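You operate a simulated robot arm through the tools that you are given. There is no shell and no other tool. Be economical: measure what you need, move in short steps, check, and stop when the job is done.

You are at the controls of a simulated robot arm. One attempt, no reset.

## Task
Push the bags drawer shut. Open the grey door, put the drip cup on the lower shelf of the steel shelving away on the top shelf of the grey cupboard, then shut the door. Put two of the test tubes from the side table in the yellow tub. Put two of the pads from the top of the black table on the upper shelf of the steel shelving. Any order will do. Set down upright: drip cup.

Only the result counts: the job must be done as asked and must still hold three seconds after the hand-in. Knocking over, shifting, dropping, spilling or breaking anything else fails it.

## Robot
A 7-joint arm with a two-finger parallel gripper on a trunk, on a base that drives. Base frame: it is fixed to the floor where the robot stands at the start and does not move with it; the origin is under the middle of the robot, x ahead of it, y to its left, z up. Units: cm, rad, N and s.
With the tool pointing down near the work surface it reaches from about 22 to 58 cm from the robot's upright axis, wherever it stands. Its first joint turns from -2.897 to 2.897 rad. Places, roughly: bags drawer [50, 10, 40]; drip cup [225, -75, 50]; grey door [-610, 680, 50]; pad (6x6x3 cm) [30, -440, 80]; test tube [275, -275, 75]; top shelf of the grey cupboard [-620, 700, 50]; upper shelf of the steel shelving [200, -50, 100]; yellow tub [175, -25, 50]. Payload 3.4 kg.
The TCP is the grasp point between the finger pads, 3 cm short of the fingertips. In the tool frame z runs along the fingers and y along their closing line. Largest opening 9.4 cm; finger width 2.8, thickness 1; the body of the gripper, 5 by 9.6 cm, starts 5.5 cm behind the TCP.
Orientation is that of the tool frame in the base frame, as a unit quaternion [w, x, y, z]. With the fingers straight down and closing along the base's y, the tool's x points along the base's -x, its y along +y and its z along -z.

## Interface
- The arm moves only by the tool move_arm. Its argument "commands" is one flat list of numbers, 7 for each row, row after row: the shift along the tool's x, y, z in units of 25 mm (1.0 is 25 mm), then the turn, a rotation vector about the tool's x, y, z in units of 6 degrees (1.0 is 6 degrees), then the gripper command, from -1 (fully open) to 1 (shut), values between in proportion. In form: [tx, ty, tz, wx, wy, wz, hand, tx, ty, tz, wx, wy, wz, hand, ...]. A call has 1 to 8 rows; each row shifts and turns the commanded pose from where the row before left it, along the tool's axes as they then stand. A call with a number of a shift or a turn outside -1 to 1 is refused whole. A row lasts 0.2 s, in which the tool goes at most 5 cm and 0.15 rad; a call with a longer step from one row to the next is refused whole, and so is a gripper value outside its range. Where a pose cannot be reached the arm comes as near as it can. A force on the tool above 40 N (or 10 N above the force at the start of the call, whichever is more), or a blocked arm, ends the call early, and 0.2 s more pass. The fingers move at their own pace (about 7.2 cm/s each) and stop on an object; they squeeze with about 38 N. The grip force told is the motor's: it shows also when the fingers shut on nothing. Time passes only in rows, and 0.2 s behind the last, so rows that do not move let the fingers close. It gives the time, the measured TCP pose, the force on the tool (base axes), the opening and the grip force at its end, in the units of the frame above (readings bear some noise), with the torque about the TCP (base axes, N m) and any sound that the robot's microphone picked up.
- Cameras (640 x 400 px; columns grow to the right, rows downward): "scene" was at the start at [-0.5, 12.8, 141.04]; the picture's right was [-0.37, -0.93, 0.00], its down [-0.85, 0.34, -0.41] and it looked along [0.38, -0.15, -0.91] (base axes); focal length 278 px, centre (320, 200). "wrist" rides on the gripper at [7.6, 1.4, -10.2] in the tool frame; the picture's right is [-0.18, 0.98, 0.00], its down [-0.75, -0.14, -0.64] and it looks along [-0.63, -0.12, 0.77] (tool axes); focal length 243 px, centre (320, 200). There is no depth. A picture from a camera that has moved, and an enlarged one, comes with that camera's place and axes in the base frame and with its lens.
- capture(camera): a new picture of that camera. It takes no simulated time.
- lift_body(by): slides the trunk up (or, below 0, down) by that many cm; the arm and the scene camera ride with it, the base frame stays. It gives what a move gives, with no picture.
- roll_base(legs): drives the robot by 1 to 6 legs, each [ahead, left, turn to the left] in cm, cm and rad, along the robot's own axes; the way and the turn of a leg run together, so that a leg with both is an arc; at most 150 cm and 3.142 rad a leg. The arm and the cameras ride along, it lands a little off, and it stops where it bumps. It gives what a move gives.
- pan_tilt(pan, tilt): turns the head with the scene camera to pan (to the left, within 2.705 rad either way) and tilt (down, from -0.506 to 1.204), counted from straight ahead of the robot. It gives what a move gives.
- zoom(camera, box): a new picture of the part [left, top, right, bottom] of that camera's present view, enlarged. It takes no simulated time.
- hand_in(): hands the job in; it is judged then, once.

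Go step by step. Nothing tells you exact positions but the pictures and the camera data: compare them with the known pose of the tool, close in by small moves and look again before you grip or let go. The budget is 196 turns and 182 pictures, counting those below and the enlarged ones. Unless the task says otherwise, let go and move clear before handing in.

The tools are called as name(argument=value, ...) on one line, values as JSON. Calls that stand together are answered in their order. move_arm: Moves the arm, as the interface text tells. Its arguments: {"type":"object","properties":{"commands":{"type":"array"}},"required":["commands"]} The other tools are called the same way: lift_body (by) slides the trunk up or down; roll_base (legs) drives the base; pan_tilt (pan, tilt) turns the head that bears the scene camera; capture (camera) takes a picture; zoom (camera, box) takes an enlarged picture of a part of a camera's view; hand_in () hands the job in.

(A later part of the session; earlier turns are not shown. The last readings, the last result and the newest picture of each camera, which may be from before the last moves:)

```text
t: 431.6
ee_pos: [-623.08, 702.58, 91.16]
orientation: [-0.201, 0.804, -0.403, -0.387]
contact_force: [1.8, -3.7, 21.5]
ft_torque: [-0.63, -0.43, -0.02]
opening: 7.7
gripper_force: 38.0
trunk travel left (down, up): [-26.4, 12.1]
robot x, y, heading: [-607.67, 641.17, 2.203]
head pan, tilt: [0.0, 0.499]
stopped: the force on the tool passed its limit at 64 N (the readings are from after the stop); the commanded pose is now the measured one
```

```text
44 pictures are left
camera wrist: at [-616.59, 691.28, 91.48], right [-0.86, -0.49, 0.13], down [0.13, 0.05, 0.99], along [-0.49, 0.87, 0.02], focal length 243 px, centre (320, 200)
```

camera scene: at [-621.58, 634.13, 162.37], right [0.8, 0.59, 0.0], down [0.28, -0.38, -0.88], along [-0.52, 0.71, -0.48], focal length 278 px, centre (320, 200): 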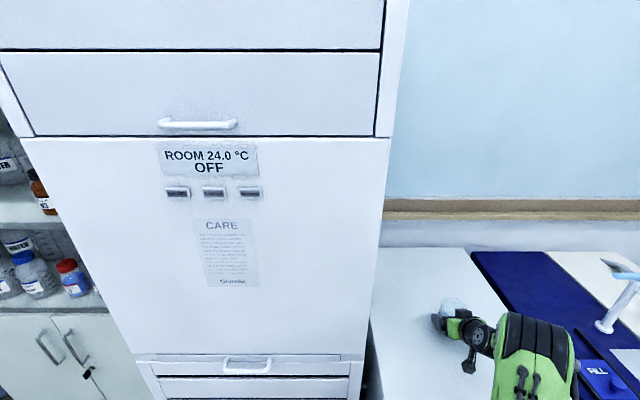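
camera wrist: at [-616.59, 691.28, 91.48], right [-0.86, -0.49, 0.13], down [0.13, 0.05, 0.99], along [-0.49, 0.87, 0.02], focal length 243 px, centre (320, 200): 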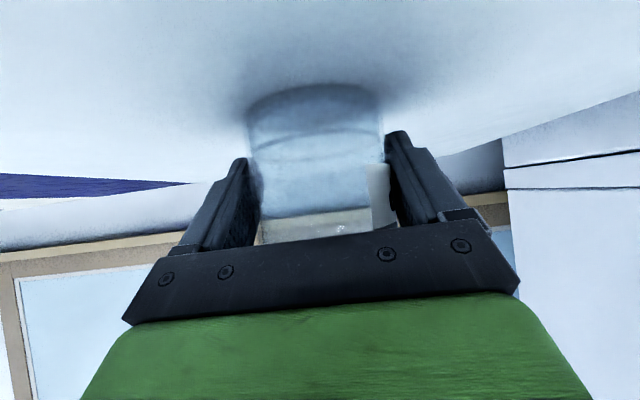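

The cup is standing on the top (surface z≈86). Easing and releasing.

lift_body(by=0.3)

move_arm(commands=[0, 0, 0, 0, 0, 0, -0.75, 0, 0, 0, 0, 0, 0, -0.9, 0, 0, 0, 0, 0, 0, -1, 0, 0, 0, 0, 0, 0, -1])

capture(camera="wrist")

```text
t: 432.1
ee_pos: [-622.98, 702.51, 91.12]
orientation: [-0.2, 0.805, -0.404, -0.385]
contact_force: [-1.6, 4.1, 9.1]
ft_torque: [0.54, 0.23, 0.0]
opening: 7.72
gripper_force: 37.2
trunk travel left (down, up): [-26.7, 11.8]
robot x, y, heading: [-607.79, 641.03, 2.205]
head pan, tilt: [0.0, 0.499]
```

```text
t: 433.1
ee_pos: [-622.95, 702.58, 91.04]
orientation: [-0.198, 0.807, -0.405, -0.383]
contact_force: [0.3, 0.1, 0.3]
ft_torque: [0.0, 0.0, -0.02]
opening: 9.4
gripper_force: 0.0
trunk travel left (down, up): [-26.7, 11.8]
robot x, y, heading: [-607.42, 641.17, 2.206]
head pan, tilt: [0.0, 0.499]
```

```text
43 pictures are left
camera wrist: at [-616.56, 691.23, 91.54], right [-0.86, -0.49, 0.13], down [0.12, 0.06, 0.99], along [-0.49, 0.87, 0.01], focal length 243 px, centre (320, 200)
```

wrist: 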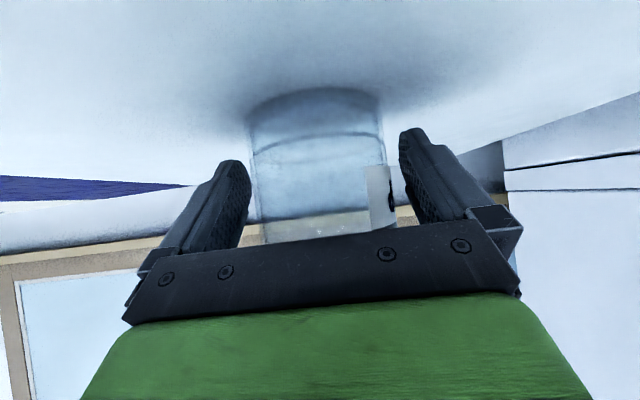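

Backing away from the cup and lowering for the door handle.

roll_base(legs=[[-65, 0, 0]])

lift_body(by=-26.7)

capture(camera="scene")

capture(camera="wrist")

```text
t: 436.8
ee_pos: [-584.67, 649.88, 91.09]
orientation: [-0.197, 0.808, -0.401, -0.385]
contact_force: [-0.6, 0.4, -0.2]
ft_torque: [0.0, 0.0, 0.01]
opening: 9.4
gripper_force: 0.1
trunk travel left (down, up): [-26.7, 11.8]
robot x, y, heading: [-568.83, 588.44, 2.216]
head pan, tilt: [0.0, 0.499]
```

```text
t: 439.5
ee_pos: [-584.49, 650.05, 64.43]
orientation: [-0.197, 0.808, -0.401, -0.384]
contact_force: [-0.1, -0.9, -0.1]
ft_torque: [0.0, -0.01, -0.02]
opening: 9.41
gripper_force: 0.1
trunk travel left (down, up): [0.0, 38.5]
robot x, y, heading: [-568.67, 588.95, 2.218]
head pan, tilt: [0.0, 0.499]
```

```text
42 pictures are left
camera scene: at [-582.61, 581.88, 136.22], right [0.8, 0.6, 0.0], down [0.29, -0.38, -0.88], along [-0.53, 0.7, -0.48], focal length 278 px, centre (320, 200)
```

scene: 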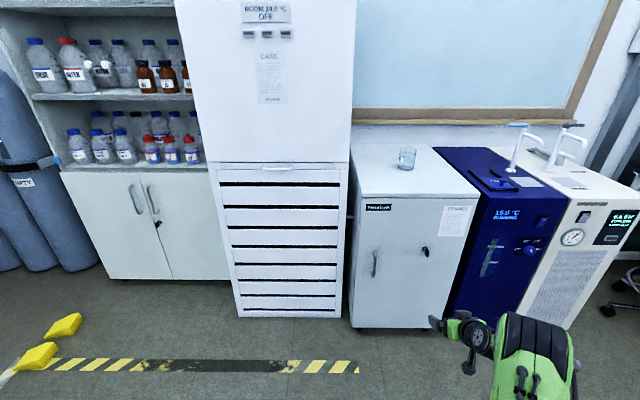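

```text
41 pictures are left
camera wrist: at [-578.0, 638.77, 64.97], right [-0.86, -0.5, 0.13], down [0.12, 0.06, 0.99], along [-0.5, 0.87, 0.01], focal length 243 px, centre (320, 200)
```

wrist: 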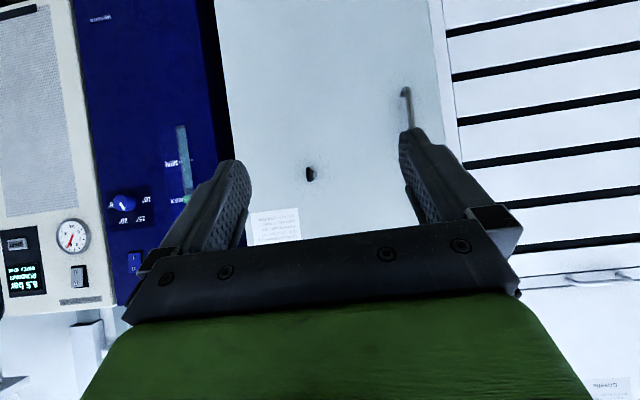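

The cup stands fine on top. Handle located at p≈−908.5, q≈−106.6, z≈45–60. Moving the hand left, tilting nearly horizontal and lowering to z≈53.

move_arm(commands=[0, 0.8, 0, 0, -1, 0, -1, 0, 0.8, 0, 0, -1, 0, -1, 0, 0.8, 0, 0, -1, 0, -1, 0, 0.8, 0, 0, -1, 0, -1, 0.5, 0.8, 0.1, 0, -1, 0, -1, 0.9, 0.8, 0.16, 0, 0, 0, -1, 0.9, 0.8, 0.16, 0, 0, 0, -1, 0.9, 0.8, 0.16, 0, 0, 0, -1])

move_arm(commands=[0.9, 0, 0.16, 0, 0, 0, -0.4, 0.45, 0, 0.08, 0, 0, 0, -0.4])

capture(camera="wrist")

zoom(camera="scene", box=[340, 180, 500, 340])

```text
t: 441.3
ee_pos: [-597.01, 640.55, 56.07]
orientation: [-0.295, 0.681, -0.337, -0.58]
contact_force: [-0.1, 0.1, 1.2]
ft_torque: [-0.03, 0.02, -0.03]
opening: 9.39
gripper_force: 0.0
trunk travel left (down, up): [0.0, 38.5]
robot x, y, heading: [-568.71, 588.95, 2.214]
head pan, tilt: [0.0, 0.499]
```

```text
t: 441.9
ee_pos: [-597.27, 640.52, 52.69]
orientation: [-0.293, 0.681, -0.336, -0.581]
contact_force: [0.3, -0.1, 0.2]
ft_torque: [0.0, 0.02, 0.0]
opening: 6.59
gripper_force: 0.1
trunk travel left (down, up): [0.0, 38.5]
robot x, y, heading: [-568.84, 588.66, 2.218]
head pan, tilt: [0.0, 0.499]
```

```text
40 pictures are left
camera wrist: at [-591.56, 630.54, 46.86], right [-0.8, -0.57, 0.17], down [0.42, -0.34, 0.84], along [-0.42, 0.75, 0.51], focal length 243 px, centre (320, 200)
```

wrist: 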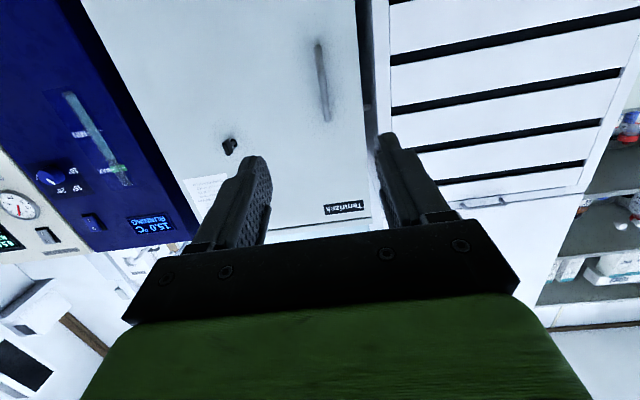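

```text
2.50 times, centred on (420, 260) of scene
camera zoom: at [-582.62, 581.88, 136.22], right [0.8, 0.6, 0.0], down [0.29, -0.38, -0.88], along [-0.53, 0.7, -0.48], focal length 695 px, centre (70, 50)
```

zoom: 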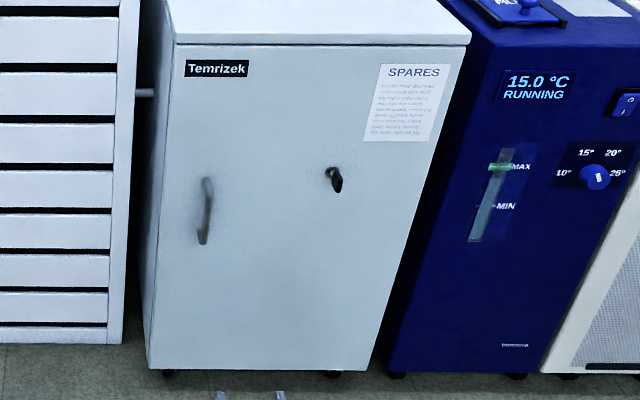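

Handle at z 46–58.5, directly ahead 39 cm. Driving in with open fingers.

roll_base(legs=[[36, -0.6, 0]])

capture(camera="wrist")

```text
t: 444.2
ee_pos: [-618.3, 669.01, 52.76]
orientation: [-0.293, 0.682, -0.336, -0.58]
contact_force: [0.5, -0.7, -0.5]
ft_torque: [0.03, -0.01, -0.01]
opening: 6.59
gripper_force: 0.1
trunk travel left (down, up): [0.0, 38.5]
robot x, y, heading: [-589.53, 617.59, 2.215]
head pan, tilt: [0.0, 0.499]
```

```text
38 pictures are left
camera wrist: at [-612.68, 659.12, 46.86], right [-0.8, -0.57, 0.17], down [0.42, -0.33, 0.84], along [-0.43, 0.75, 0.51], focal length 243 px, centre (320, 200)
```

wrist: 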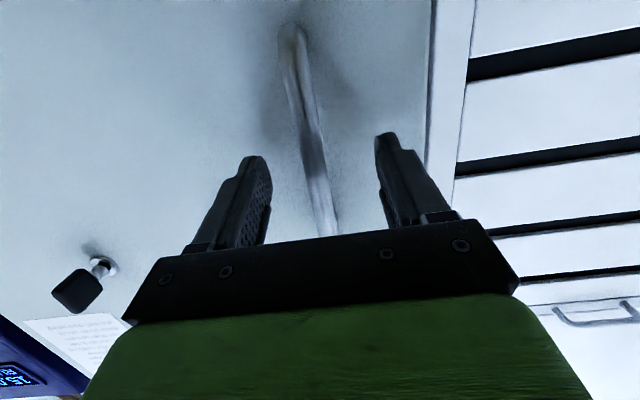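

roll_base(legs=[[2.8, 0, 0]])

move_arm(commands=[0, 0, 0, 0, 0, 0, 0.4, 0, 0, 0, 0, 0, 0, 1, 0, 0, 0, 0, 0, 0, 1, 0, 0, 0, 0, 0, 0, 1, 0, 0, 0, 0, 0, 0, 1])

capture(camera="wrist")

```text
t: 445.1
ee_pos: [-619.28, 670.46, 52.7]
orientation: [-0.296, 0.68, -0.339, -0.579]
contact_force: [4.2, -10.9, 3.4]
ft_torque: [0.32, -0.02, -0.27]
opening: 6.45
gripper_force: 0.1
trunk travel left (down, up): [0.0, 38.5]
robot x, y, heading: [-590.34, 618.92, 2.222]
head pan, tilt: [0.0, 0.499]
stopped in leg 1: the force on the tool passed its limit at 126 N (the readings are from after the stop); the commanded pose is now the measured one
```

```text
t: 446.2
ee_pos: [-619.14, 670.43, 52.57]
orientation: [-0.294, 0.681, -0.338, -0.579]
contact_force: [10.6, -8.9, -4.0]
ft_torque: [-0.48, 0.5, -0.05]
opening: 1.72
gripper_force: 45.0
trunk travel left (down, up): [0.0, 38.5]
robot x, y, heading: [-590.65, 619.07, 2.222]
head pan, tilt: [0.0, 0.499]
```

```text
37 pictures are left
camera wrist: at [-613.51, 660.35, 46.7], right [-0.81, -0.56, 0.17], down [0.42, -0.34, 0.85], along [-0.42, 0.75, 0.5], focal length 243 px, centre (320, 200)
```

wrist: 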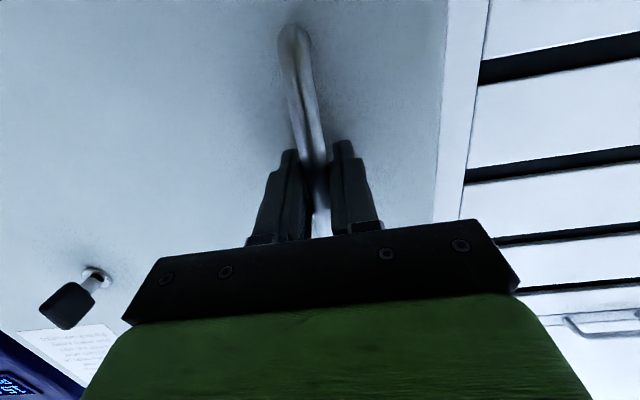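

Handle gripped. Pulling back gently.

roll_base(legs=[[-5, -0.3, 0]])

capture(camera="scene")

```text
t: 447.2
ee_pos: [-615.67, 666.98, 52.65]
orientation: [-0.298, 0.679, -0.34, -0.579]
contact_force: [12.5, 15.9, -6.9]
ft_torque: [-0.21, 0.56, -0.03]
opening: 1.73
gripper_force: 45.1
trunk travel left (down, up): [0.0, 38.5]
robot x, y, heading: [-587.52, 615.22, 2.222]
head pan, tilt: [0.0, 0.499]
```

```text
36 pictures are left
camera scene: at [-601.27, 608.41, 136.24], right [0.8, 0.6, 0.0], down [0.29, -0.38, -0.88], along [-0.53, 0.7, -0.48], focal length 278 px, centre (320, 200)
```

scene: 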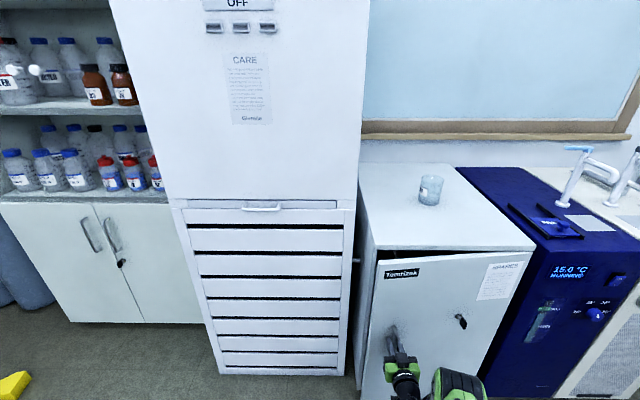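

The door is opening. I'll swing it by moving the base on an arc about the hinge (≈66 cm ahead, 48 cm right of the robot).

roll_base(legs=[[-19.1, -26.6, 0.4]])

capture(camera="scene")

```text
t: 449.8
ee_pos: [-601.96, 659.05, 52.65]
orientation: [-0.17, 0.735, -0.195, -0.626]
contact_force: [0.2, -0.4, 0.7]
ft_torque: [-0.3, 0.03, -0.02]
opening: 1.72
gripper_force: 44.9
trunk travel left (down, up): [0.0, 38.5]
robot x, y, heading: [-555.42, 623.08, 2.619]
head pan, tilt: [0.0, 0.499]
stopped in leg 1: the force on the tool passed its limit at 41 N (the readings are from after the stop); the commanded pose is now the measured one
```

```text
35 pictures are left
camera scene: at [-565.66, 611.21, 136.22], right [0.5, 0.87, 0.0], down [0.41, -0.24, -0.88], along [-0.76, 0.44, -0.48], focal length 278 px, centre (320, 200)
```

scene: 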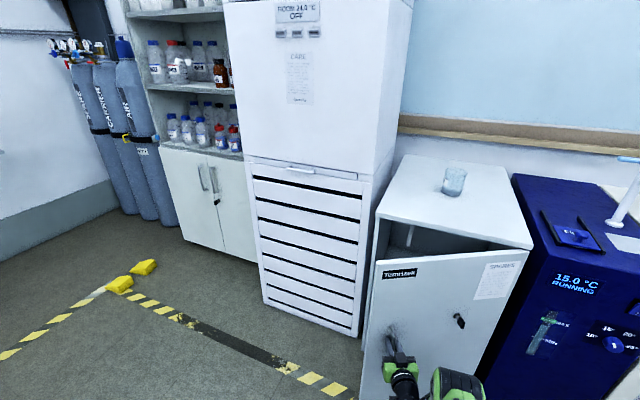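

roll_base(legs=[[-18.8, -26.7, 0.4]])

roll_base(legs=[[-18.8, -26.7, 0.4]])

capture(camera="scene")

```text
t: 452.0
ee_pos: [-586.42, 657.5, 52.69]
orientation: [-0.045, 0.758, -0.047, -0.649]
contact_force: [-1.7, 21.2, 0.5]
ft_torque: [-0.35, -0.12, -0.02]
opening: 1.72
gripper_force: 45.3
trunk travel left (down, up): [0.0, 38.5]
robot x, y, heading: [-529.28, 641.85, 3.021]
head pan, tilt: [0.0, 0.499]
```

```text
t: 454.1
ee_pos: [-571.26, 662.34, 52.68]
orientation: [0.087, 0.754, 0.106, -0.643]
contact_force: [16.7, -26.7, -1.8]
ft_torque: [-0.52, 0.22, -0.02]
opening: 1.73
gripper_force: 45.2
trunk travel left (down, up): [0.0, 38.5]
robot x, y, heading: [-513.02, 670.77, -2.866]
head pan, tilt: [0.0, 0.499]
```

```text
34 pictures are left
camera scene: at [-511.65, 654.87, 136.19], right [-0.27, 0.96, 0.0], down [0.46, 0.13, -0.88], along [-0.84, -0.24, -0.48], focal length 278 px, centre (320, 200)
```

scene: 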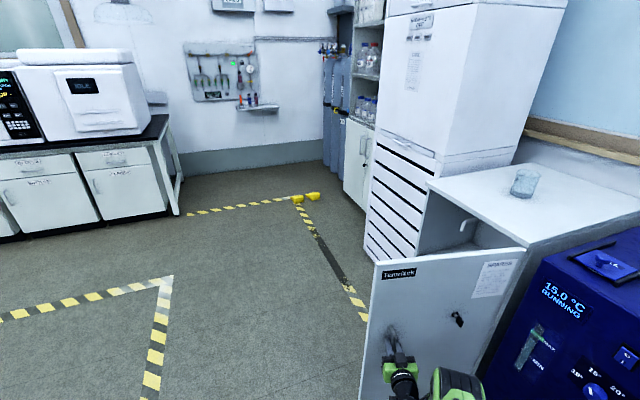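

Door about 78° open. A further 0.3 rad, then release.

roll_base(legs=[[-14.1, -20, 0.3]])

move_arm(commands=[0, 0, 0, 0, 0, 0, 0.2, 0, 0, 0, 0, 0, 0, -0.4, 0, 0, 0, 0, 0, 0, -0.4])

roll_base(legs=[[-10, 0, 0]])

capture(camera="scene")

```text
t: 455.9
ee_pos: [-562.06, 669.83, 52.7]
orientation: [0.181, 0.73, 0.215, -0.623]
contact_force: [-2.5, 3.1, 2.8]
ft_torque: [-0.12, -0.25, 0.03]
opening: 1.72
gripper_force: 45.0
trunk travel left (down, up): [0.0, 38.5]
robot x, y, heading: [-508.56, 694.26, -2.571]
head pan, tilt: [0.0, 0.499]
```

```text
t: 456.7
ee_pos: [-562.02, 669.72, 52.64]
orientation: [0.181, 0.729, 0.215, -0.624]
contact_force: [-0.4, 0.1, 1.1]
ft_torque: [-0.02, -0.04, 0.02]
opening: 6.58
gripper_force: 0.2
trunk travel left (down, up): [0.0, 38.5]
robot x, y, heading: [-508.61, 694.55, -2.57]
head pan, tilt: [0.0, 0.499]
```

```text
t: 457.9
ee_pos: [-553.39, 675.24, 52.78]
orientation: [0.18, 0.73, 0.214, -0.624]
contact_force: [0.2, 0.9, -0.3]
ft_torque: [-0.04, 0.02, -0.01]
opening: 6.57
gripper_force: 0.0
trunk travel left (down, up): [0.0, 38.5]
robot x, y, heading: [-499.98, 699.85, -2.575]
head pan, tilt: [0.0, 0.499]
```

```text
33 pictures are left
camera scene: at [-494.27, 685.34, 136.22], right [-0.54, 0.84, 0.0], down [0.4, 0.26, -0.88], along [-0.74, -0.47, -0.48], focal length 278 px, centre (320, 200)
```

scene: 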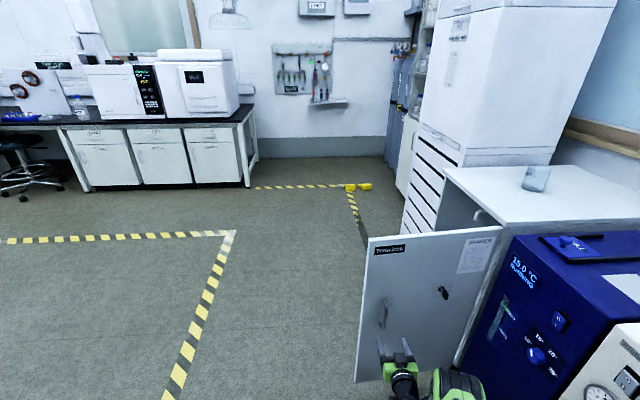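

Door is open about 90°. Now I go around it to the front of the cupboard and look inside.

roll_base(legs=[[-5, 0, 0], [0, 75, 0], [0, 0, -1.515], [0, 118, 0]])

pan_tilt(pan=-0.15, tilt=0.65)

capture(camera="scene")

capture(camera="wrist")

```text
t: 471.7
ee_pos: [-577.05, 623.13, 52.71]
orientation: [-0.296, 0.678, -0.343, -0.578]
contact_force: [0.8, 0.4, -0.6]
ft_torque: [0.0, 0.0, -0.04]
opening: 6.55
gripper_force: 0.0
trunk travel left (down, up): [0.0, 38.5]
robot x, y, heading: [-549.22, 570.72, 2.201]
head pan, tilt: [0.0, 0.499]
```

```text
t: 472.4
ee_pos: [-577.07, 623.24, 52.67]
orientation: [-0.296, 0.679, -0.343, -0.578]
contact_force: [-0.5, -0.1, -0.5]
ft_torque: [-0.01, -0.01, -0.02]
opening: 6.59
gripper_force: 0.1
trunk travel left (down, up): [0.0, 38.5]
robot x, y, heading: [-549.29, 570.92, 2.199]
head pan, tilt: [-0.15, 0.649]
```

```text
32 pictures are left
camera scene: at [-562.02, 564.94, 134.89], right [0.89, 0.46, 0.0], down [0.28, -0.54, -0.8], along [-0.37, 0.71, -0.6], focal length 278 px, centre (320, 200)
```

scene: 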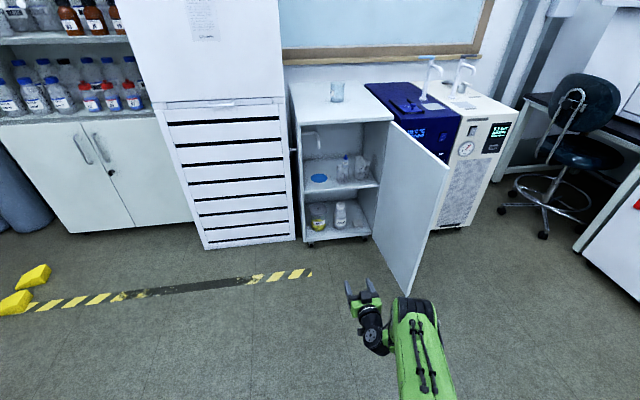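

```text
31 pictures are left
camera wrist: at [-571.61, 613.04, 46.75], right [-0.81, -0.55, 0.18], down [0.41, -0.34, 0.85], along [-0.41, 0.76, 0.5], focal length 243 px, centre (320, 200)
```

wrist: 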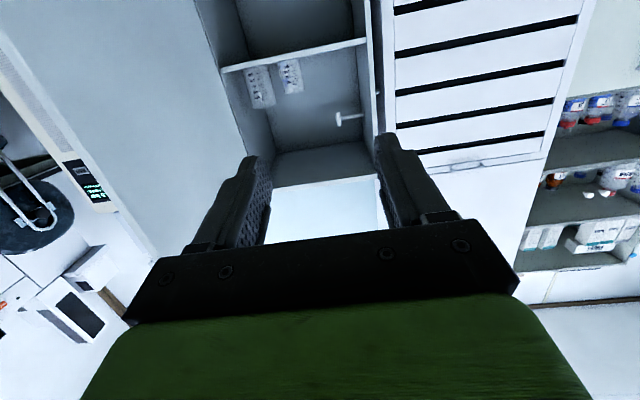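

zoom(camera="scene", box=[280, 70, 440, 170])

zoom(camera="scene", box=[290, 130, 400, 255])

```text
4.00 times, centred on (360, 120) of scene
camera zoom: at [-562.02, 564.94, 134.89], right [0.89, 0.46, 0.0], down [0.28, -0.54, -0.8], along [-0.37, 0.71, -0.6], focal length 1112 px, centre (160, 520)
```

zoom: 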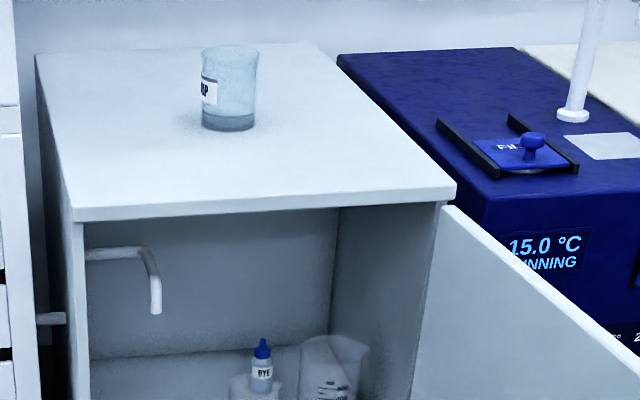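

```text
3.20 times, centred on (345, 192) of scene
camera zoom: at [-562.02, 564.94, 134.89], right [0.89, 0.46, 0.0], down [0.28, -0.54, -0.8], along [-0.37, 0.71, -0.6], focal length 890 px, centre (240, 224)
```

zoom: 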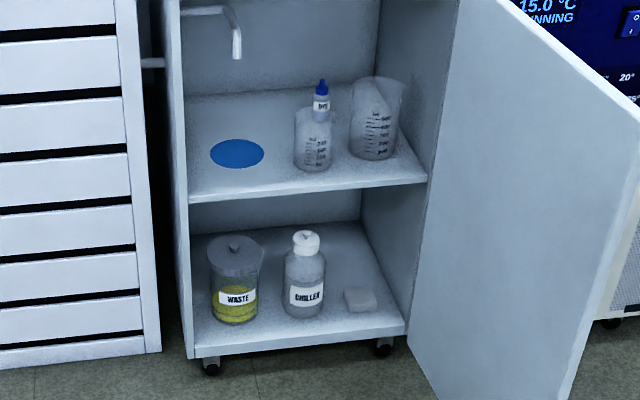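

Inside the top shelf (z≈49) there's a blue spot under a drip spout at p≈−922, q≈−103 — the natural place for the cup, with a bottle and beaker to its right. Re-gripping the cup from the top at 60° tilt so it fits in under the spout.

lift_body(by=38.5)

move_arm(commands=[0, -1, 0, 0, 0.9, 0, -1, 0, -1, 0, 0, 0.9, 0, -1, 0, -1, 0, 0, 0.9, 0, -1, 0, -1, 0, 0, 0.9, 0, -1, 0, -0.8, 0, 0, 0, 0, -1])

roll_base(legs=[[0, -21, 0], [55, 0, 0]])

capture(camera="wrist")

capture(camera="scene")

```text
t: 476.1
ee_pos: [-577.07, 623.17, 91.04]
orientation: [-0.296, 0.678, -0.344, -0.578]
contact_force: [0.4, -0.5, -0.2]
ft_torque: [0.02, -0.01, 0.0]
opening: 6.58
gripper_force: 0.2
trunk travel left (down, up): [-38.5, 0.0]
robot x, y, heading: [-549.13, 571.37, 2.2]
head pan, tilt: [-0.15, 0.649]
```

```text
t: 477.3
ee_pos: [-567.4, 630.34, 91.04]
orientation: [-0.226, 0.774, -0.394, -0.44]
contact_force: [0.0, 0.0, 0.6]
ft_torque: [-0.02, 0.02, 0.01]
opening: 9.39
gripper_force: 0.1
trunk travel left (down, up): [-38.5, 0.0]
robot x, y, heading: [-549.46, 571.01, 2.199]
head pan, tilt: [-0.15, 0.649]
```

```text
t: 481.7
ee_pos: [-581.66, 688.13, 91.17]
orientation: [-0.231, 0.77, -0.401, -0.438]
contact_force: [-0.3, -0.1, 0.6]
ft_torque: [0.03, -0.01, 0.01]
opening: 9.41
gripper_force: 0.1
trunk travel left (down, up): [-38.5, 0.0]
robot x, y, heading: [-564.9, 628.61, 2.174]
head pan, tilt: [-0.15, 0.649]
```

```text
28 pictures are left
camera wrist: at [-575.61, 676.71, 89.74], right [-0.86, -0.48, 0.15], down [0.21, -0.06, 0.98], along [-0.46, 0.87, 0.15], focal length 243 px, centre (320, 200)
```

wrist: 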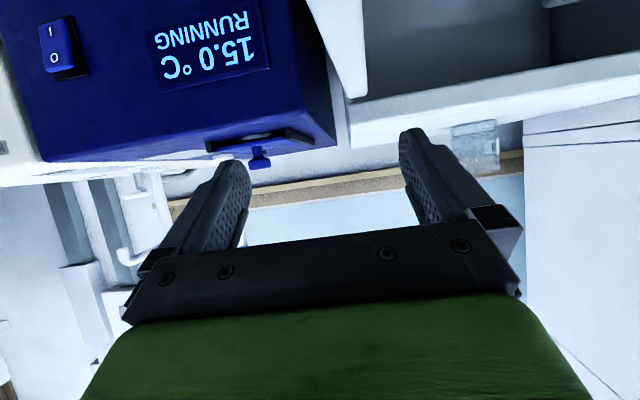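

```text
27 pictures are left
camera scene: at [-577.66, 622.64, 173.28], right [0.9, 0.44, 0.0], down [0.27, -0.54, -0.8], along [-0.35, 0.71, -0.6], focal length 278 px, centre (320, 200)
```

scene: 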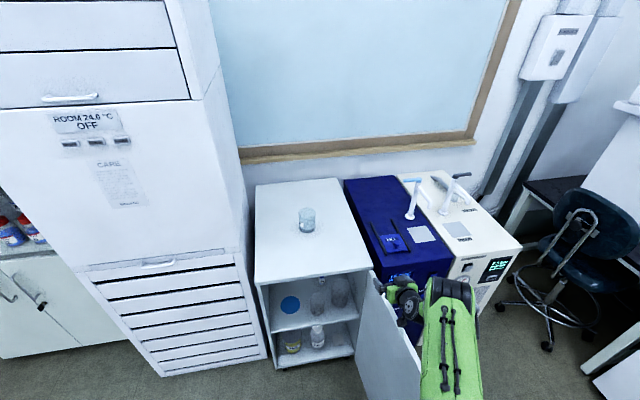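

I shifted the wrong way: TCP is 24 cm too far right. Moving left (away from the door), squaring up.

roll_base(legs=[[0, 23, 0], [0, 0, 0.025]])

capture(camera="wrist")

```text
t: 483.8
ee_pos: [-602.14, 674.39, 91.01]
orientation: [-0.226, 0.775, -0.392, -0.441]
contact_force: [-0.1, -0.4, -1.0]
ft_torque: [0.01, 0.0, 0.04]
opening: 9.39
gripper_force: 0.0
trunk travel left (down, up): [-38.5, 0.0]
robot x, y, heading: [-583.52, 615.31, 2.205]
head pan, tilt: [-0.15, 0.649]
```

```text
26 pictures are left
camera wrist: at [-595.82, 663.15, 89.75], right [-0.85, -0.51, 0.15], down [0.21, -0.05, 0.98], along [-0.48, 0.86, 0.15], focal length 243 px, centre (320, 200)
```

wrist: 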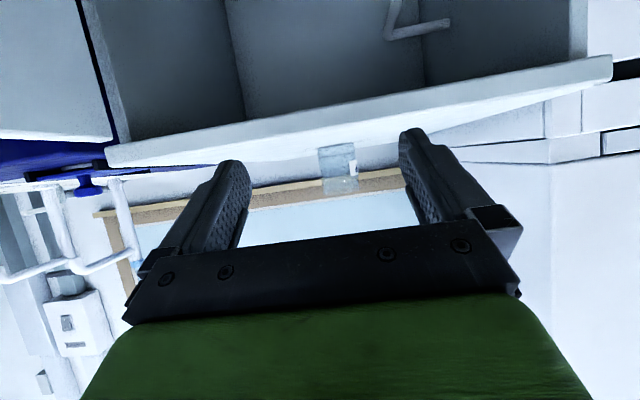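

roll_base(legs=[[20, 0, 0]])

capture(camera="wrist")

```text
t: 485.4
ee_pos: [-613.64, 690.35, 91.04]
orientation: [-0.226, 0.775, -0.393, -0.44]
contact_force: [0.1, 0.4, 0.3]
ft_torque: [0.01, 0.0, 0.0]
opening: 9.39
gripper_force: 0.2
trunk travel left (down, up): [-38.5, 0.0]
robot x, y, heading: [-595.44, 631.35, 2.196]
head pan, tilt: [-0.15, 0.649]
```

```text
25 pictures are left
camera wrist: at [-607.35, 679.1, 89.72], right [-0.85, -0.5, 0.15], down [0.21, -0.06, 0.98], along [-0.48, 0.86, 0.15], focal length 243 px, centre (320, 200)
```

wrist: 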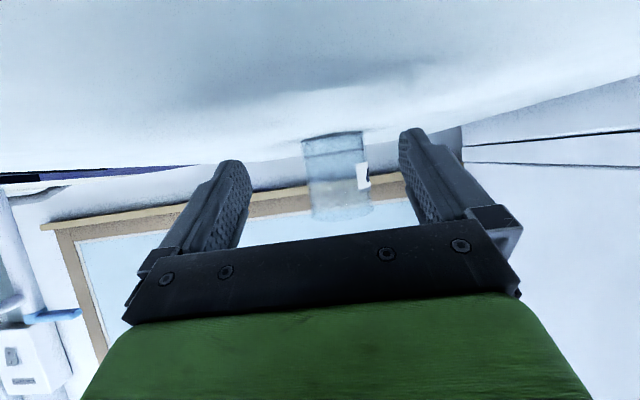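

roll_base(legs=[[14.3, 0.5, 0]])

capture(camera="wrist")

```text
t: 486.7
ee_pos: [-622.7, 701.64, 91.01]
orientation: [-0.226, 0.775, -0.393, -0.44]
contact_force: [-0.8, -0.3, -0.6]
ft_torque: [-0.01, 0.02, -0.03]
opening: 9.4
gripper_force: 0.0
trunk travel left (down, up): [-38.5, 0.0]
robot x, y, heading: [-604.28, 642.41, 2.202]
head pan, tilt: [-0.15, 0.649]
```

```text
24 pictures are left
camera wrist: at [-616.25, 690.34, 89.72], right [-0.85, -0.5, 0.15], down [0.21, -0.06, 0.98], along [-0.48, 0.86, 0.15], focal length 243 px, centre (320, 200)
```

wrist: 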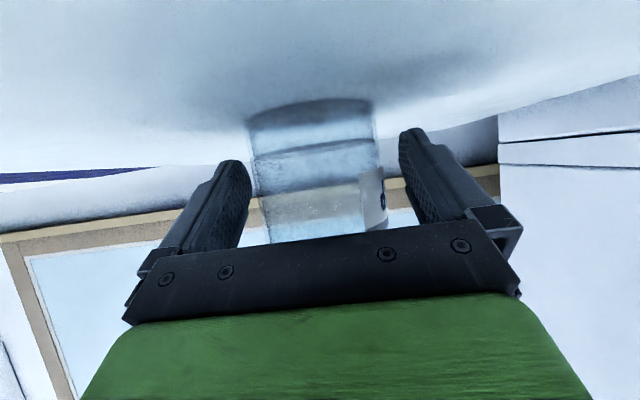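

Closing on the cup and lifting.

move_arm(commands=[0, 0, 0, 0, 0, 0, -0.75, 0, 0, 0, 0, 0, 0, -0.6, 0, 0, 0, 0, 0, 0, 1, 0, 0, 0, 0, 0, 0, 1, 0, 0, 0, 0, 0, 0, 1])

move_arm(commands=[-0.35, 0, -0.2, 0, 0, 0, 1, -0.35, 0, -0.2, 0, 0, 0, 1, -0.35, 0, -0.2, 0, 0, 0, 1])

roll_base(legs=[[-70, 0, 0]])

capture(camera="wrist")

```text
t: 487.9
ee_pos: [-622.52, 701.65, 91.14]
orientation: [-0.226, 0.775, -0.393, -0.441]
contact_force: [0.8, -0.1, 2.8]
ft_torque: [0.03, 0.08, -0.02]
opening: 7.36
gripper_force: 38.3
trunk travel left (down, up): [-38.5, 0.0]
robot x, y, heading: [-604.41, 642.61, 2.199]
head pan, tilt: [-0.15, 0.649]
```

```text
t: 488.7
ee_pos: [-622.55, 701.65, 94.09]
orientation: [-0.227, 0.775, -0.393, -0.44]
contact_force: [-0.1, 0.6, -0.3]
ft_torque: [-0.03, 0.0, 0.04]
opening: 7.35
gripper_force: 37.9
trunk travel left (down, up): [-38.5, 0.0]
robot x, y, heading: [-604.41, 642.33, 2.198]
head pan, tilt: [-0.15, 0.649]
```

```text
t: 492.5
ee_pos: [-581.71, 645.41, 94.13]
orientation: [-0.226, 0.775, -0.393, -0.441]
contact_force: [-0.6, -0.6, -0.4]
ft_torque: [-0.01, 0.01, -0.03]
opening: 7.33
gripper_force: 38.1
trunk travel left (down, up): [-38.5, 0.0]
robot x, y, heading: [-563.11, 586.14, 2.203]
head pan, tilt: [-0.15, 0.649]
```

```text
23 pictures are left
camera wrist: at [-575.22, 634.14, 92.77], right [-0.85, -0.5, 0.15], down [0.21, -0.06, 0.98], along [-0.48, 0.86, 0.15], focal length 243 px, centre (320, 200)
```

wrist: 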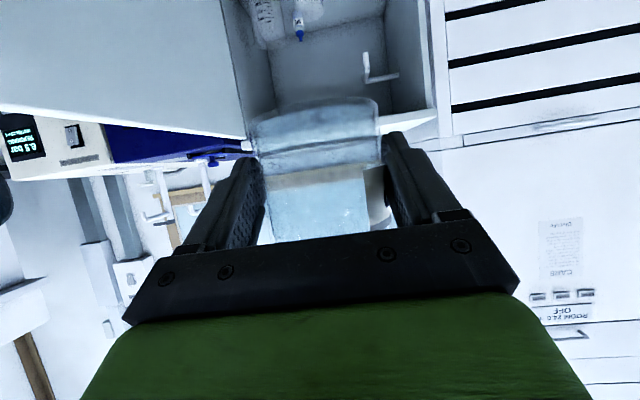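

Cup held. The spout tip is about (p −926, q −102, z 65.5). Lowering to entry height z≈57.5 and aligning at q≈−102.

lift_body(by=-36.6)

roll_base(legs=[[0, 11, 0], [35, 0, 0]])

capture(camera="wrist")

capture(camera="scene")

```text
t: 496.1
ee_pos: [-581.58, 645.49, 57.45]
orientation: [-0.226, 0.775, -0.393, -0.44]
contact_force: [0.0, -0.4, -0.7]
ft_torque: [-0.04, -0.06, -0.03]
opening: 7.33
gripper_force: 37.3
trunk travel left (down, up): [-1.9, 36.6]
robot x, y, heading: [-563.22, 586.16, 2.203]
head pan, tilt: [-0.15, 0.649]
```

```text
t: 499.1
ee_pos: [-610.68, 666.84, 57.32]
orientation: [-0.225, 0.776, -0.393, -0.44]
contact_force: [-0.8, -0.6, -1.4]
ft_torque: [0.02, 0.0, -0.01]
opening: 7.32
gripper_force: 37.7
trunk travel left (down, up): [-1.9, 36.6]
robot x, y, heading: [-592.33, 607.06, 2.202]
head pan, tilt: [-0.15, 0.649]
```

```text
22 pictures are left
camera wrist: at [-604.34, 655.48, 56.14], right [-0.85, -0.5, 0.15], down [0.21, -0.06, 0.98], along [-0.48, 0.86, 0.15], focal length 243 px, centre (320, 200)
```

wrist: 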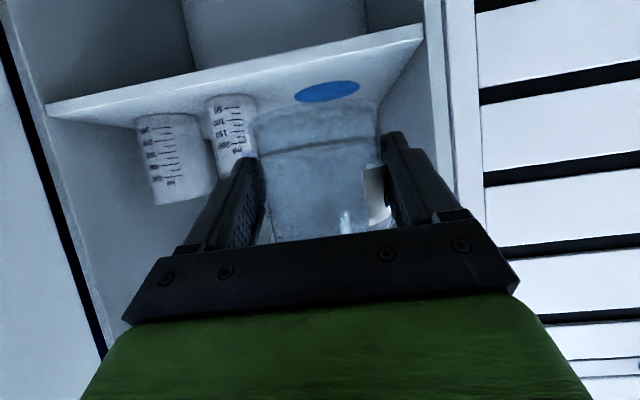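

```text
21 pictures are left
camera scene: at [-605.12, 601.3, 136.68], right [0.89, 0.46, 0.0], down [0.28, -0.54, -0.8], along [-0.37, 0.71, -0.6], focal length 278 px, centre (320, 200)
```

scene: 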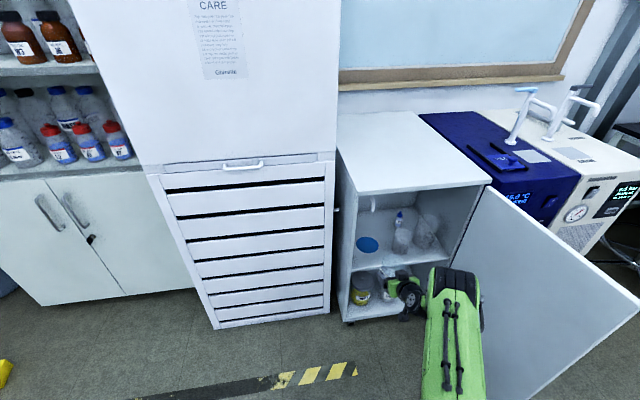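

Disc at p≈−925, q≈−102.5, shelf z≈46.5; lateral alignment is right. Driving in 26 cm.

roll_base(legs=[[25.7, 0.4, 0]])

capture(camera="wrist")

capture(camera="scene")

```text
t: 501.0
ee_pos: [-625.82, 687.14, 57.45]
orientation: [-0.228, 0.774, -0.395, -0.44]
contact_force: [-0.6, 0.2, -1.5]
ft_torque: [-0.07, -0.02, 0.01]
opening: 7.29
gripper_force: 38.0
trunk travel left (down, up): [-1.9, 36.6]
robot x, y, heading: [-607.68, 627.81, 2.196]
head pan, tilt: [-0.15, 0.649]
```

```text
20 pictures are left
camera wrist: at [-619.46, 675.81, 56.14], right [-0.85, -0.5, 0.15], down [0.21, -0.06, 0.98], along [-0.48, 0.86, 0.15], focal length 243 px, centre (320, 200)
```

wrist: 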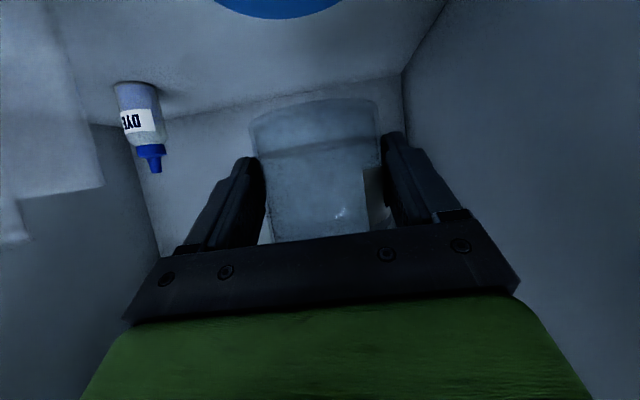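

```text
19 pictures are left
camera scene: at [-620.39, 621.64, 136.68], right [0.89, 0.46, 0.0], down [0.28, -0.54, -0.8], along [-0.37, 0.71, -0.6], focal length 278 px, centre (320, 200)
```

scene: 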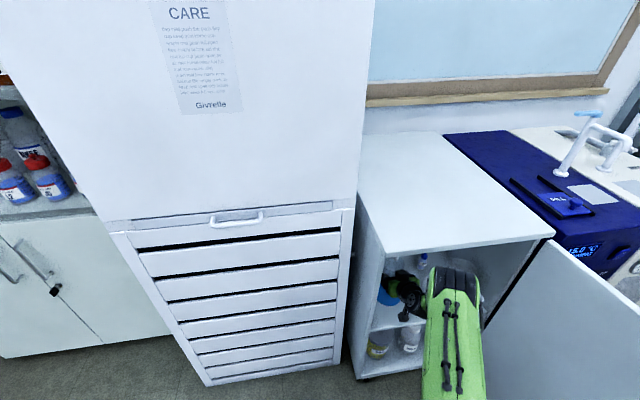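

Above the blue spot. Lowering the cup.

move_arm(commands=[0.4, 0, 0.22, 0, 0, 0, 1, 0.4, 0, 0.22, 0, 0, 0, 1, 0.4, 0, 0.22, 0, 0, 0, 1, 0.3, 0, 0.17, 0, 0, 0, 1])

move_arm(commands=[0.15, 0, 0.083, 0, 0, 0, 1])

move_arm(commands=[0.12, 0, 0.067, 0, 0, 0, 1])

capture(camera="wrist")

```text
t: 502.0
ee_pos: [-625.58, 686.94, 53.18]
orientation: [-0.227, 0.774, -0.394, -0.44]
contact_force: [-0.7, -0.1, -0.8]
ft_torque: [-0.03, -0.02, -0.06]
opening: 7.33
gripper_force: 38.1
trunk travel left (down, up): [-1.9, 36.6]
robot x, y, heading: [-608.08, 627.93, 2.199]
head pan, tilt: [-0.15, 0.649]
```

```text
t: 502.4
ee_pos: [-625.68, 686.93, 52.6]
orientation: [-0.227, 0.774, -0.394, -0.44]
contact_force: [-0.2, -0.5, -1.9]
ft_torque: [-0.03, -0.04, -0.02]
opening: 7.32
gripper_force: 38.1
trunk travel left (down, up): [-1.9, 36.6]
robot x, y, heading: [-607.75, 628.11, 2.198]
head pan, tilt: [-0.15, 0.649]
```

```text
t: 502.8
ee_pos: [-625.7, 687.06, 52.38]
orientation: [-0.228, 0.774, -0.395, -0.439]
contact_force: [0.0, -0.5, -1.6]
ft_torque: [0.02, -0.01, -0.02]
opening: 7.32
gripper_force: 37.7
trunk travel left (down, up): [-1.9, 36.6]
robot x, y, heading: [-607.36, 627.84, 2.195]
head pan, tilt: [-0.15, 0.649]
```

```text
18 pictures are left
camera wrist: at [-619.35, 675.68, 51.14], right [-0.85, -0.5, 0.15], down [0.21, -0.06, 0.98], along [-0.48, 0.86, 0.15], focal length 243 px, centre (320, 200)
```

wrist: 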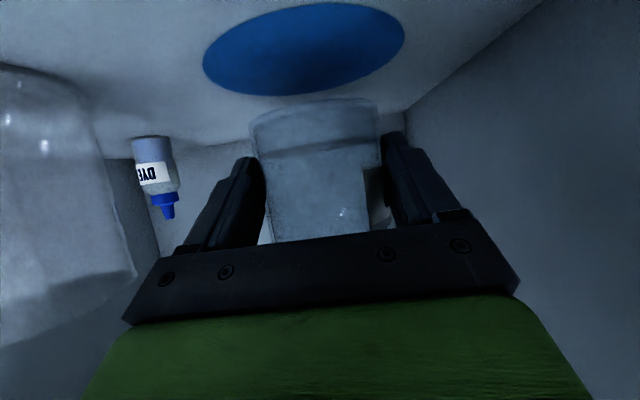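

move_arm(commands=[0.3, 0, 0.166, 0, 0, 0, 1, 0.18, 0, 0.1, 0, 0, 0, 1])

move_arm(commands=[0.14, 0, 0.078, 0, 0, 0, 1])

move_arm(commands=[0.14, 0, 0.078, 0, 0, 0, 1])

capture(camera="wrist")

```text
t: 503.4
ee_pos: [-625.57, 687.09, 51.11]
orientation: [-0.228, 0.774, -0.395, -0.439]
contact_force: [-0.7, 0.0, -1.8]
ft_torque: [-0.03, -0.02, 0.02]
opening: 7.3
gripper_force: 37.9
trunk travel left (down, up): [-1.9, 36.6]
robot x, y, heading: [-607.67, 627.34, 2.195]
head pan, tilt: [-0.15, 0.649]
```

```text
t: 503.8
ee_pos: [-625.68, 687.07, 50.64]
orientation: [-0.227, 0.774, -0.395, -0.44]
contact_force: [0.9, 0.5, -0.5]
ft_torque: [-0.03, 0.02, -0.01]
opening: 7.31
gripper_force: 38.4
trunk travel left (down, up): [-1.9, 36.6]
robot x, y, heading: [-607.56, 627.96, 2.202]
head pan, tilt: [-0.15, 0.649]
```

```text
t: 504.2
ee_pos: [-625.66, 686.89, 50.19]
orientation: [-0.227, 0.774, -0.395, -0.439]
contact_force: [0.4, 0.3, -1.4]
ft_torque: [-0.01, 0.0, 0.0]
opening: 7.32
gripper_force: 37.8
trunk travel left (down, up): [-1.9, 36.6]
robot x, y, heading: [-607.56, 627.76, 2.194]
head pan, tilt: [-0.15, 0.649]
```

```text
17 pictures are left
camera wrist: at [-619.35, 675.61, 48.92], right [-0.85, -0.5, 0.15], down [0.21, -0.06, 0.98], along [-0.48, 0.86, 0.15], focal length 243 px, centre (320, 200)
```

wrist: 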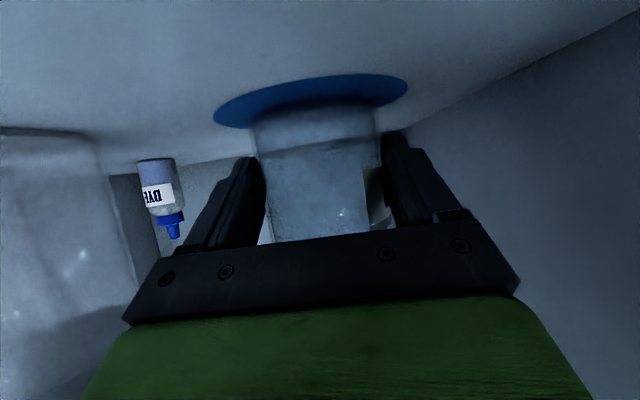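

move_arm(commands=[0.14, 0, 0.078, 0, 0, 0, 1])

move_arm(commands=[0.14, 0, 0.078, 0, 0, 0, 1])

move_arm(commands=[0.14, 0, 0.078, 0, 0, 0, 1])

```text
t: 504.6
ee_pos: [-625.58, 686.98, 50.05]
orientation: [-0.228, 0.773, -0.394, -0.443]
contact_force: [0.3, -2.4, 9.6]
ft_torque: [-0.1, 0.44, 0.12]
opening: 7.3
gripper_force: 38.0
trunk travel left (down, up): [-1.9, 36.6]
robot x, y, heading: [-607.57, 627.8, 2.199]
head pan, tilt: [-0.15, 0.649]
```

```text
t: 505.0
ee_pos: [-625.65, 687.07, 49.99]
orientation: [-0.23, 0.771, -0.393, -0.445]
contact_force: [-1.1, -5.1, 28.9]
ft_torque: [-0.25, 0.47, 0.1]
opening: 7.32
gripper_force: 38.2
trunk travel left (down, up): [-1.9, 36.6]
robot x, y, heading: [-607.61, 627.87, 2.198]
head pan, tilt: [-0.15, 0.649]
```

```text
t: 505.4
ee_pos: [-625.58, 686.88, 49.71]
orientation: [-0.229, 0.772, -0.392, -0.444]
contact_force: [0.5, -6.4, 33.2]
ft_torque: [0.24, 0.75, 0.08]
opening: 7.33
gripper_force: 37.9
trunk travel left (down, up): [-1.9, 36.6]
robot x, y, heading: [-607.32, 627.91, 2.198]
head pan, tilt: [-0.15, 0.649]
```

The cup stands on the shelf. Relieving the pressure and releasing.

move_arm(commands=[-0.2, 0, -0.11, 0, 0, 0, 1, 0, 0, 0, 0, 0, 0, -0.65, 0, 0, 0, 0, 0, 0, -0.85, 0, 0, 0, 0, 0, 0, -0.85])

capture(camera="wrist")

```text
t: 506.4
ee_pos: [-625.47, 686.9, 49.54]
orientation: [-0.228, 0.774, -0.394, -0.44]
contact_force: [0.2, -0.2, 0.3]
ft_torque: [-0.03, 0.02, 0.0]
opening: 8.67
gripper_force: 0.1
trunk travel left (down, up): [-1.9, 36.6]
robot x, y, heading: [-607.3, 627.54, 2.2]
head pan, tilt: [-0.15, 0.649]
```

```text
16 pictures are left
camera wrist: at [-619.2, 675.58, 48.26], right [-0.85, -0.5, 0.15], down [0.21, -0.06, 0.98], along [-0.48, 0.86, 0.15], focal length 243 px, centre (320, 200)
```

wrist: 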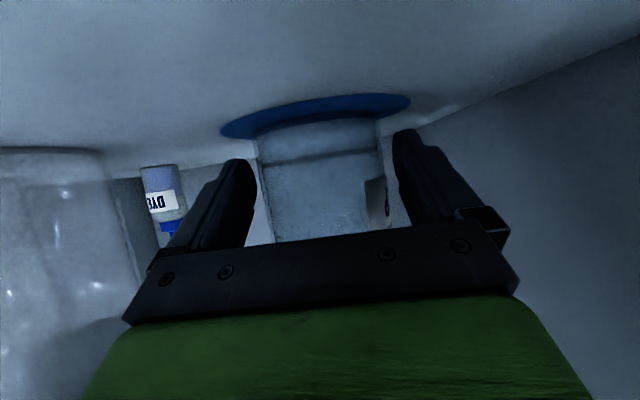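

The cup stands upright on the blue spot, released. Backing straight out, closing and raising the hand to swing the door shut.

roll_base(legs=[[-15, 0, 0], [-62, 0, 0]])

capture(camera="scene")

lift_body(by=18)

move_arm(commands=[0, 0, 0, 0, 0, 0, 1, 0, 0, 0, 0, 0, 0, 1, 0, 0, 0, 0, 0, 0, 1, 0, 0, 0, 0, 0, 0, 1])

```text
t: 510.8
ee_pos: [-580.56, 624.72, 49.63]
orientation: [-0.225, 0.776, -0.392, -0.44]
contact_force: [-0.7, 0.0, 0.1]
ft_torque: [-0.02, -0.01, 0.0]
opening: 8.71
gripper_force: 0.1
trunk travel left (down, up): [-1.9, 36.6]
robot x, y, heading: [-562.21, 565.88, 2.206]
head pan, tilt: [-0.15, 0.649]
```

```text
15 pictures are left
camera scene: at [-574.95, 559.42, 136.69], right [0.89, 0.47, 0.0], down [0.28, -0.54, -0.8], along [-0.37, 0.7, -0.6], focal length 278 px, centre (320, 200)
```

scene: 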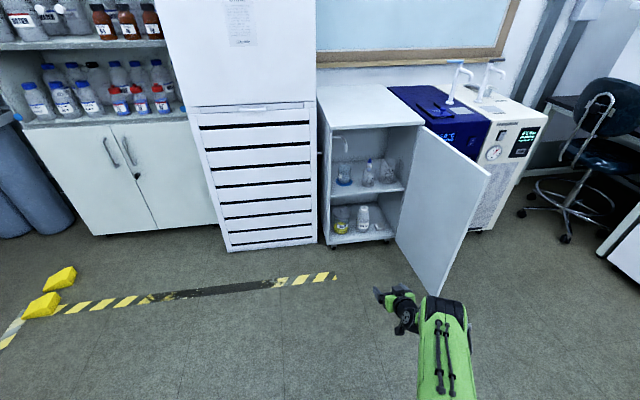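

```text
t: 512.8
ee_pos: [-580.58, 624.66, 67.62]
orientation: [-0.225, 0.776, -0.392, -0.441]
contact_force: [0.5, -0.3, 0.0]
ft_torque: [0.02, 0.02, 0.0]
opening: 8.7
gripper_force: 0.1
trunk travel left (down, up): [-19.9, 18.6]
robot x, y, heading: [-562.46, 565.89, 2.205]
head pan, tilt: [-0.15, 0.649]
```

```text
t: 513.8
ee_pos: [-580.61, 624.66, 67.67]
orientation: [-0.225, 0.776, -0.392, -0.441]
contact_force: [-0.1, -0.1, 0.2]
ft_torque: [-0.03, 0.0, 0.0]
opening: 0.0
gripper_force: 32.6
trunk travel left (down, up): [-19.9, 18.6]
robot x, y, heading: [-562.59, 565.63, 2.206]
head pan, tilt: [-0.15, 0.649]
```

Door's free edge is at about (p −869, q −60). Moving the fist to the outer side of the door, then sweeping left.

roll_base(legs=[[0, -57, 0], [28, 0, 0], [0, 20, 0]])

capture(camera="scene")

```text
t: 519.8
ee_pos: [-567.74, 669.21, 67.62]
orientation: [-0.226, 0.776, -0.391, -0.44]
contact_force: [0.3, 0.0, -0.2]
ft_torque: [-0.02, 0.01, -0.01]
opening: 0.02
gripper_force: 33.2
trunk travel left (down, up): [-19.9, 18.6]
robot x, y, heading: [-549.72, 610.18, 2.196]
head pan, tilt: [-0.15, 0.649]
```

```text
14 pictures are left
camera scene: at [-562.36, 603.82, 154.71], right [0.89, 0.46, 0.0], down [0.28, -0.54, -0.8], along [-0.37, 0.71, -0.6], focal length 278 px, centre (320, 200)
```

scene: 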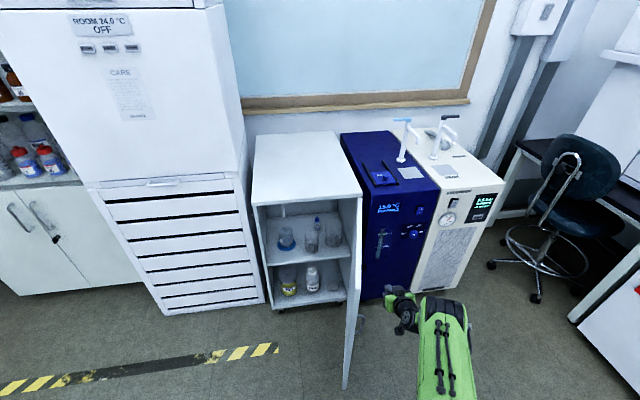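

The door is already swinging shut (~70°). Continue left, then push forward.

roll_base(legs=[[0, 28, 0]])

capture(camera="scene")

```text
t: 521.8
ee_pos: [-590.55, 652.59, 67.59]
orientation: [-0.225, 0.776, -0.391, -0.441]
contact_force: [0.0, 0.2, 0.1]
ft_torque: [-0.02, -0.03, 0.02]
opening: 0.01
gripper_force: 32.5
trunk travel left (down, up): [-19.9, 18.6]
robot x, y, heading: [-572.06, 593.42, 2.198]
head pan, tilt: [-0.15, 0.649]
```

```text
13 pictures are left
camera scene: at [-585.04, 587.18, 154.72], right [0.89, 0.46, 0.0], down [0.28, -0.54, -0.8], along [-0.37, 0.71, -0.6], focal length 278 px, centre (320, 200)
```

scene: 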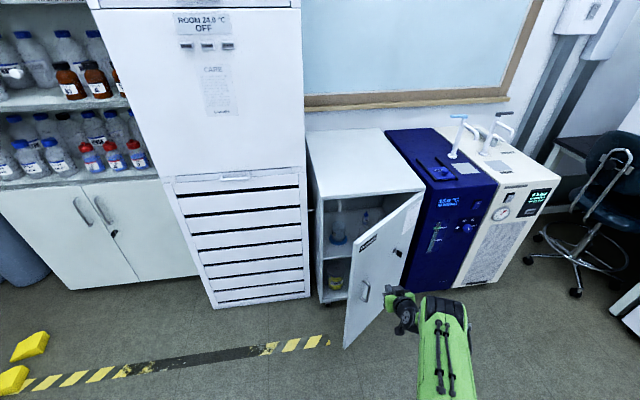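

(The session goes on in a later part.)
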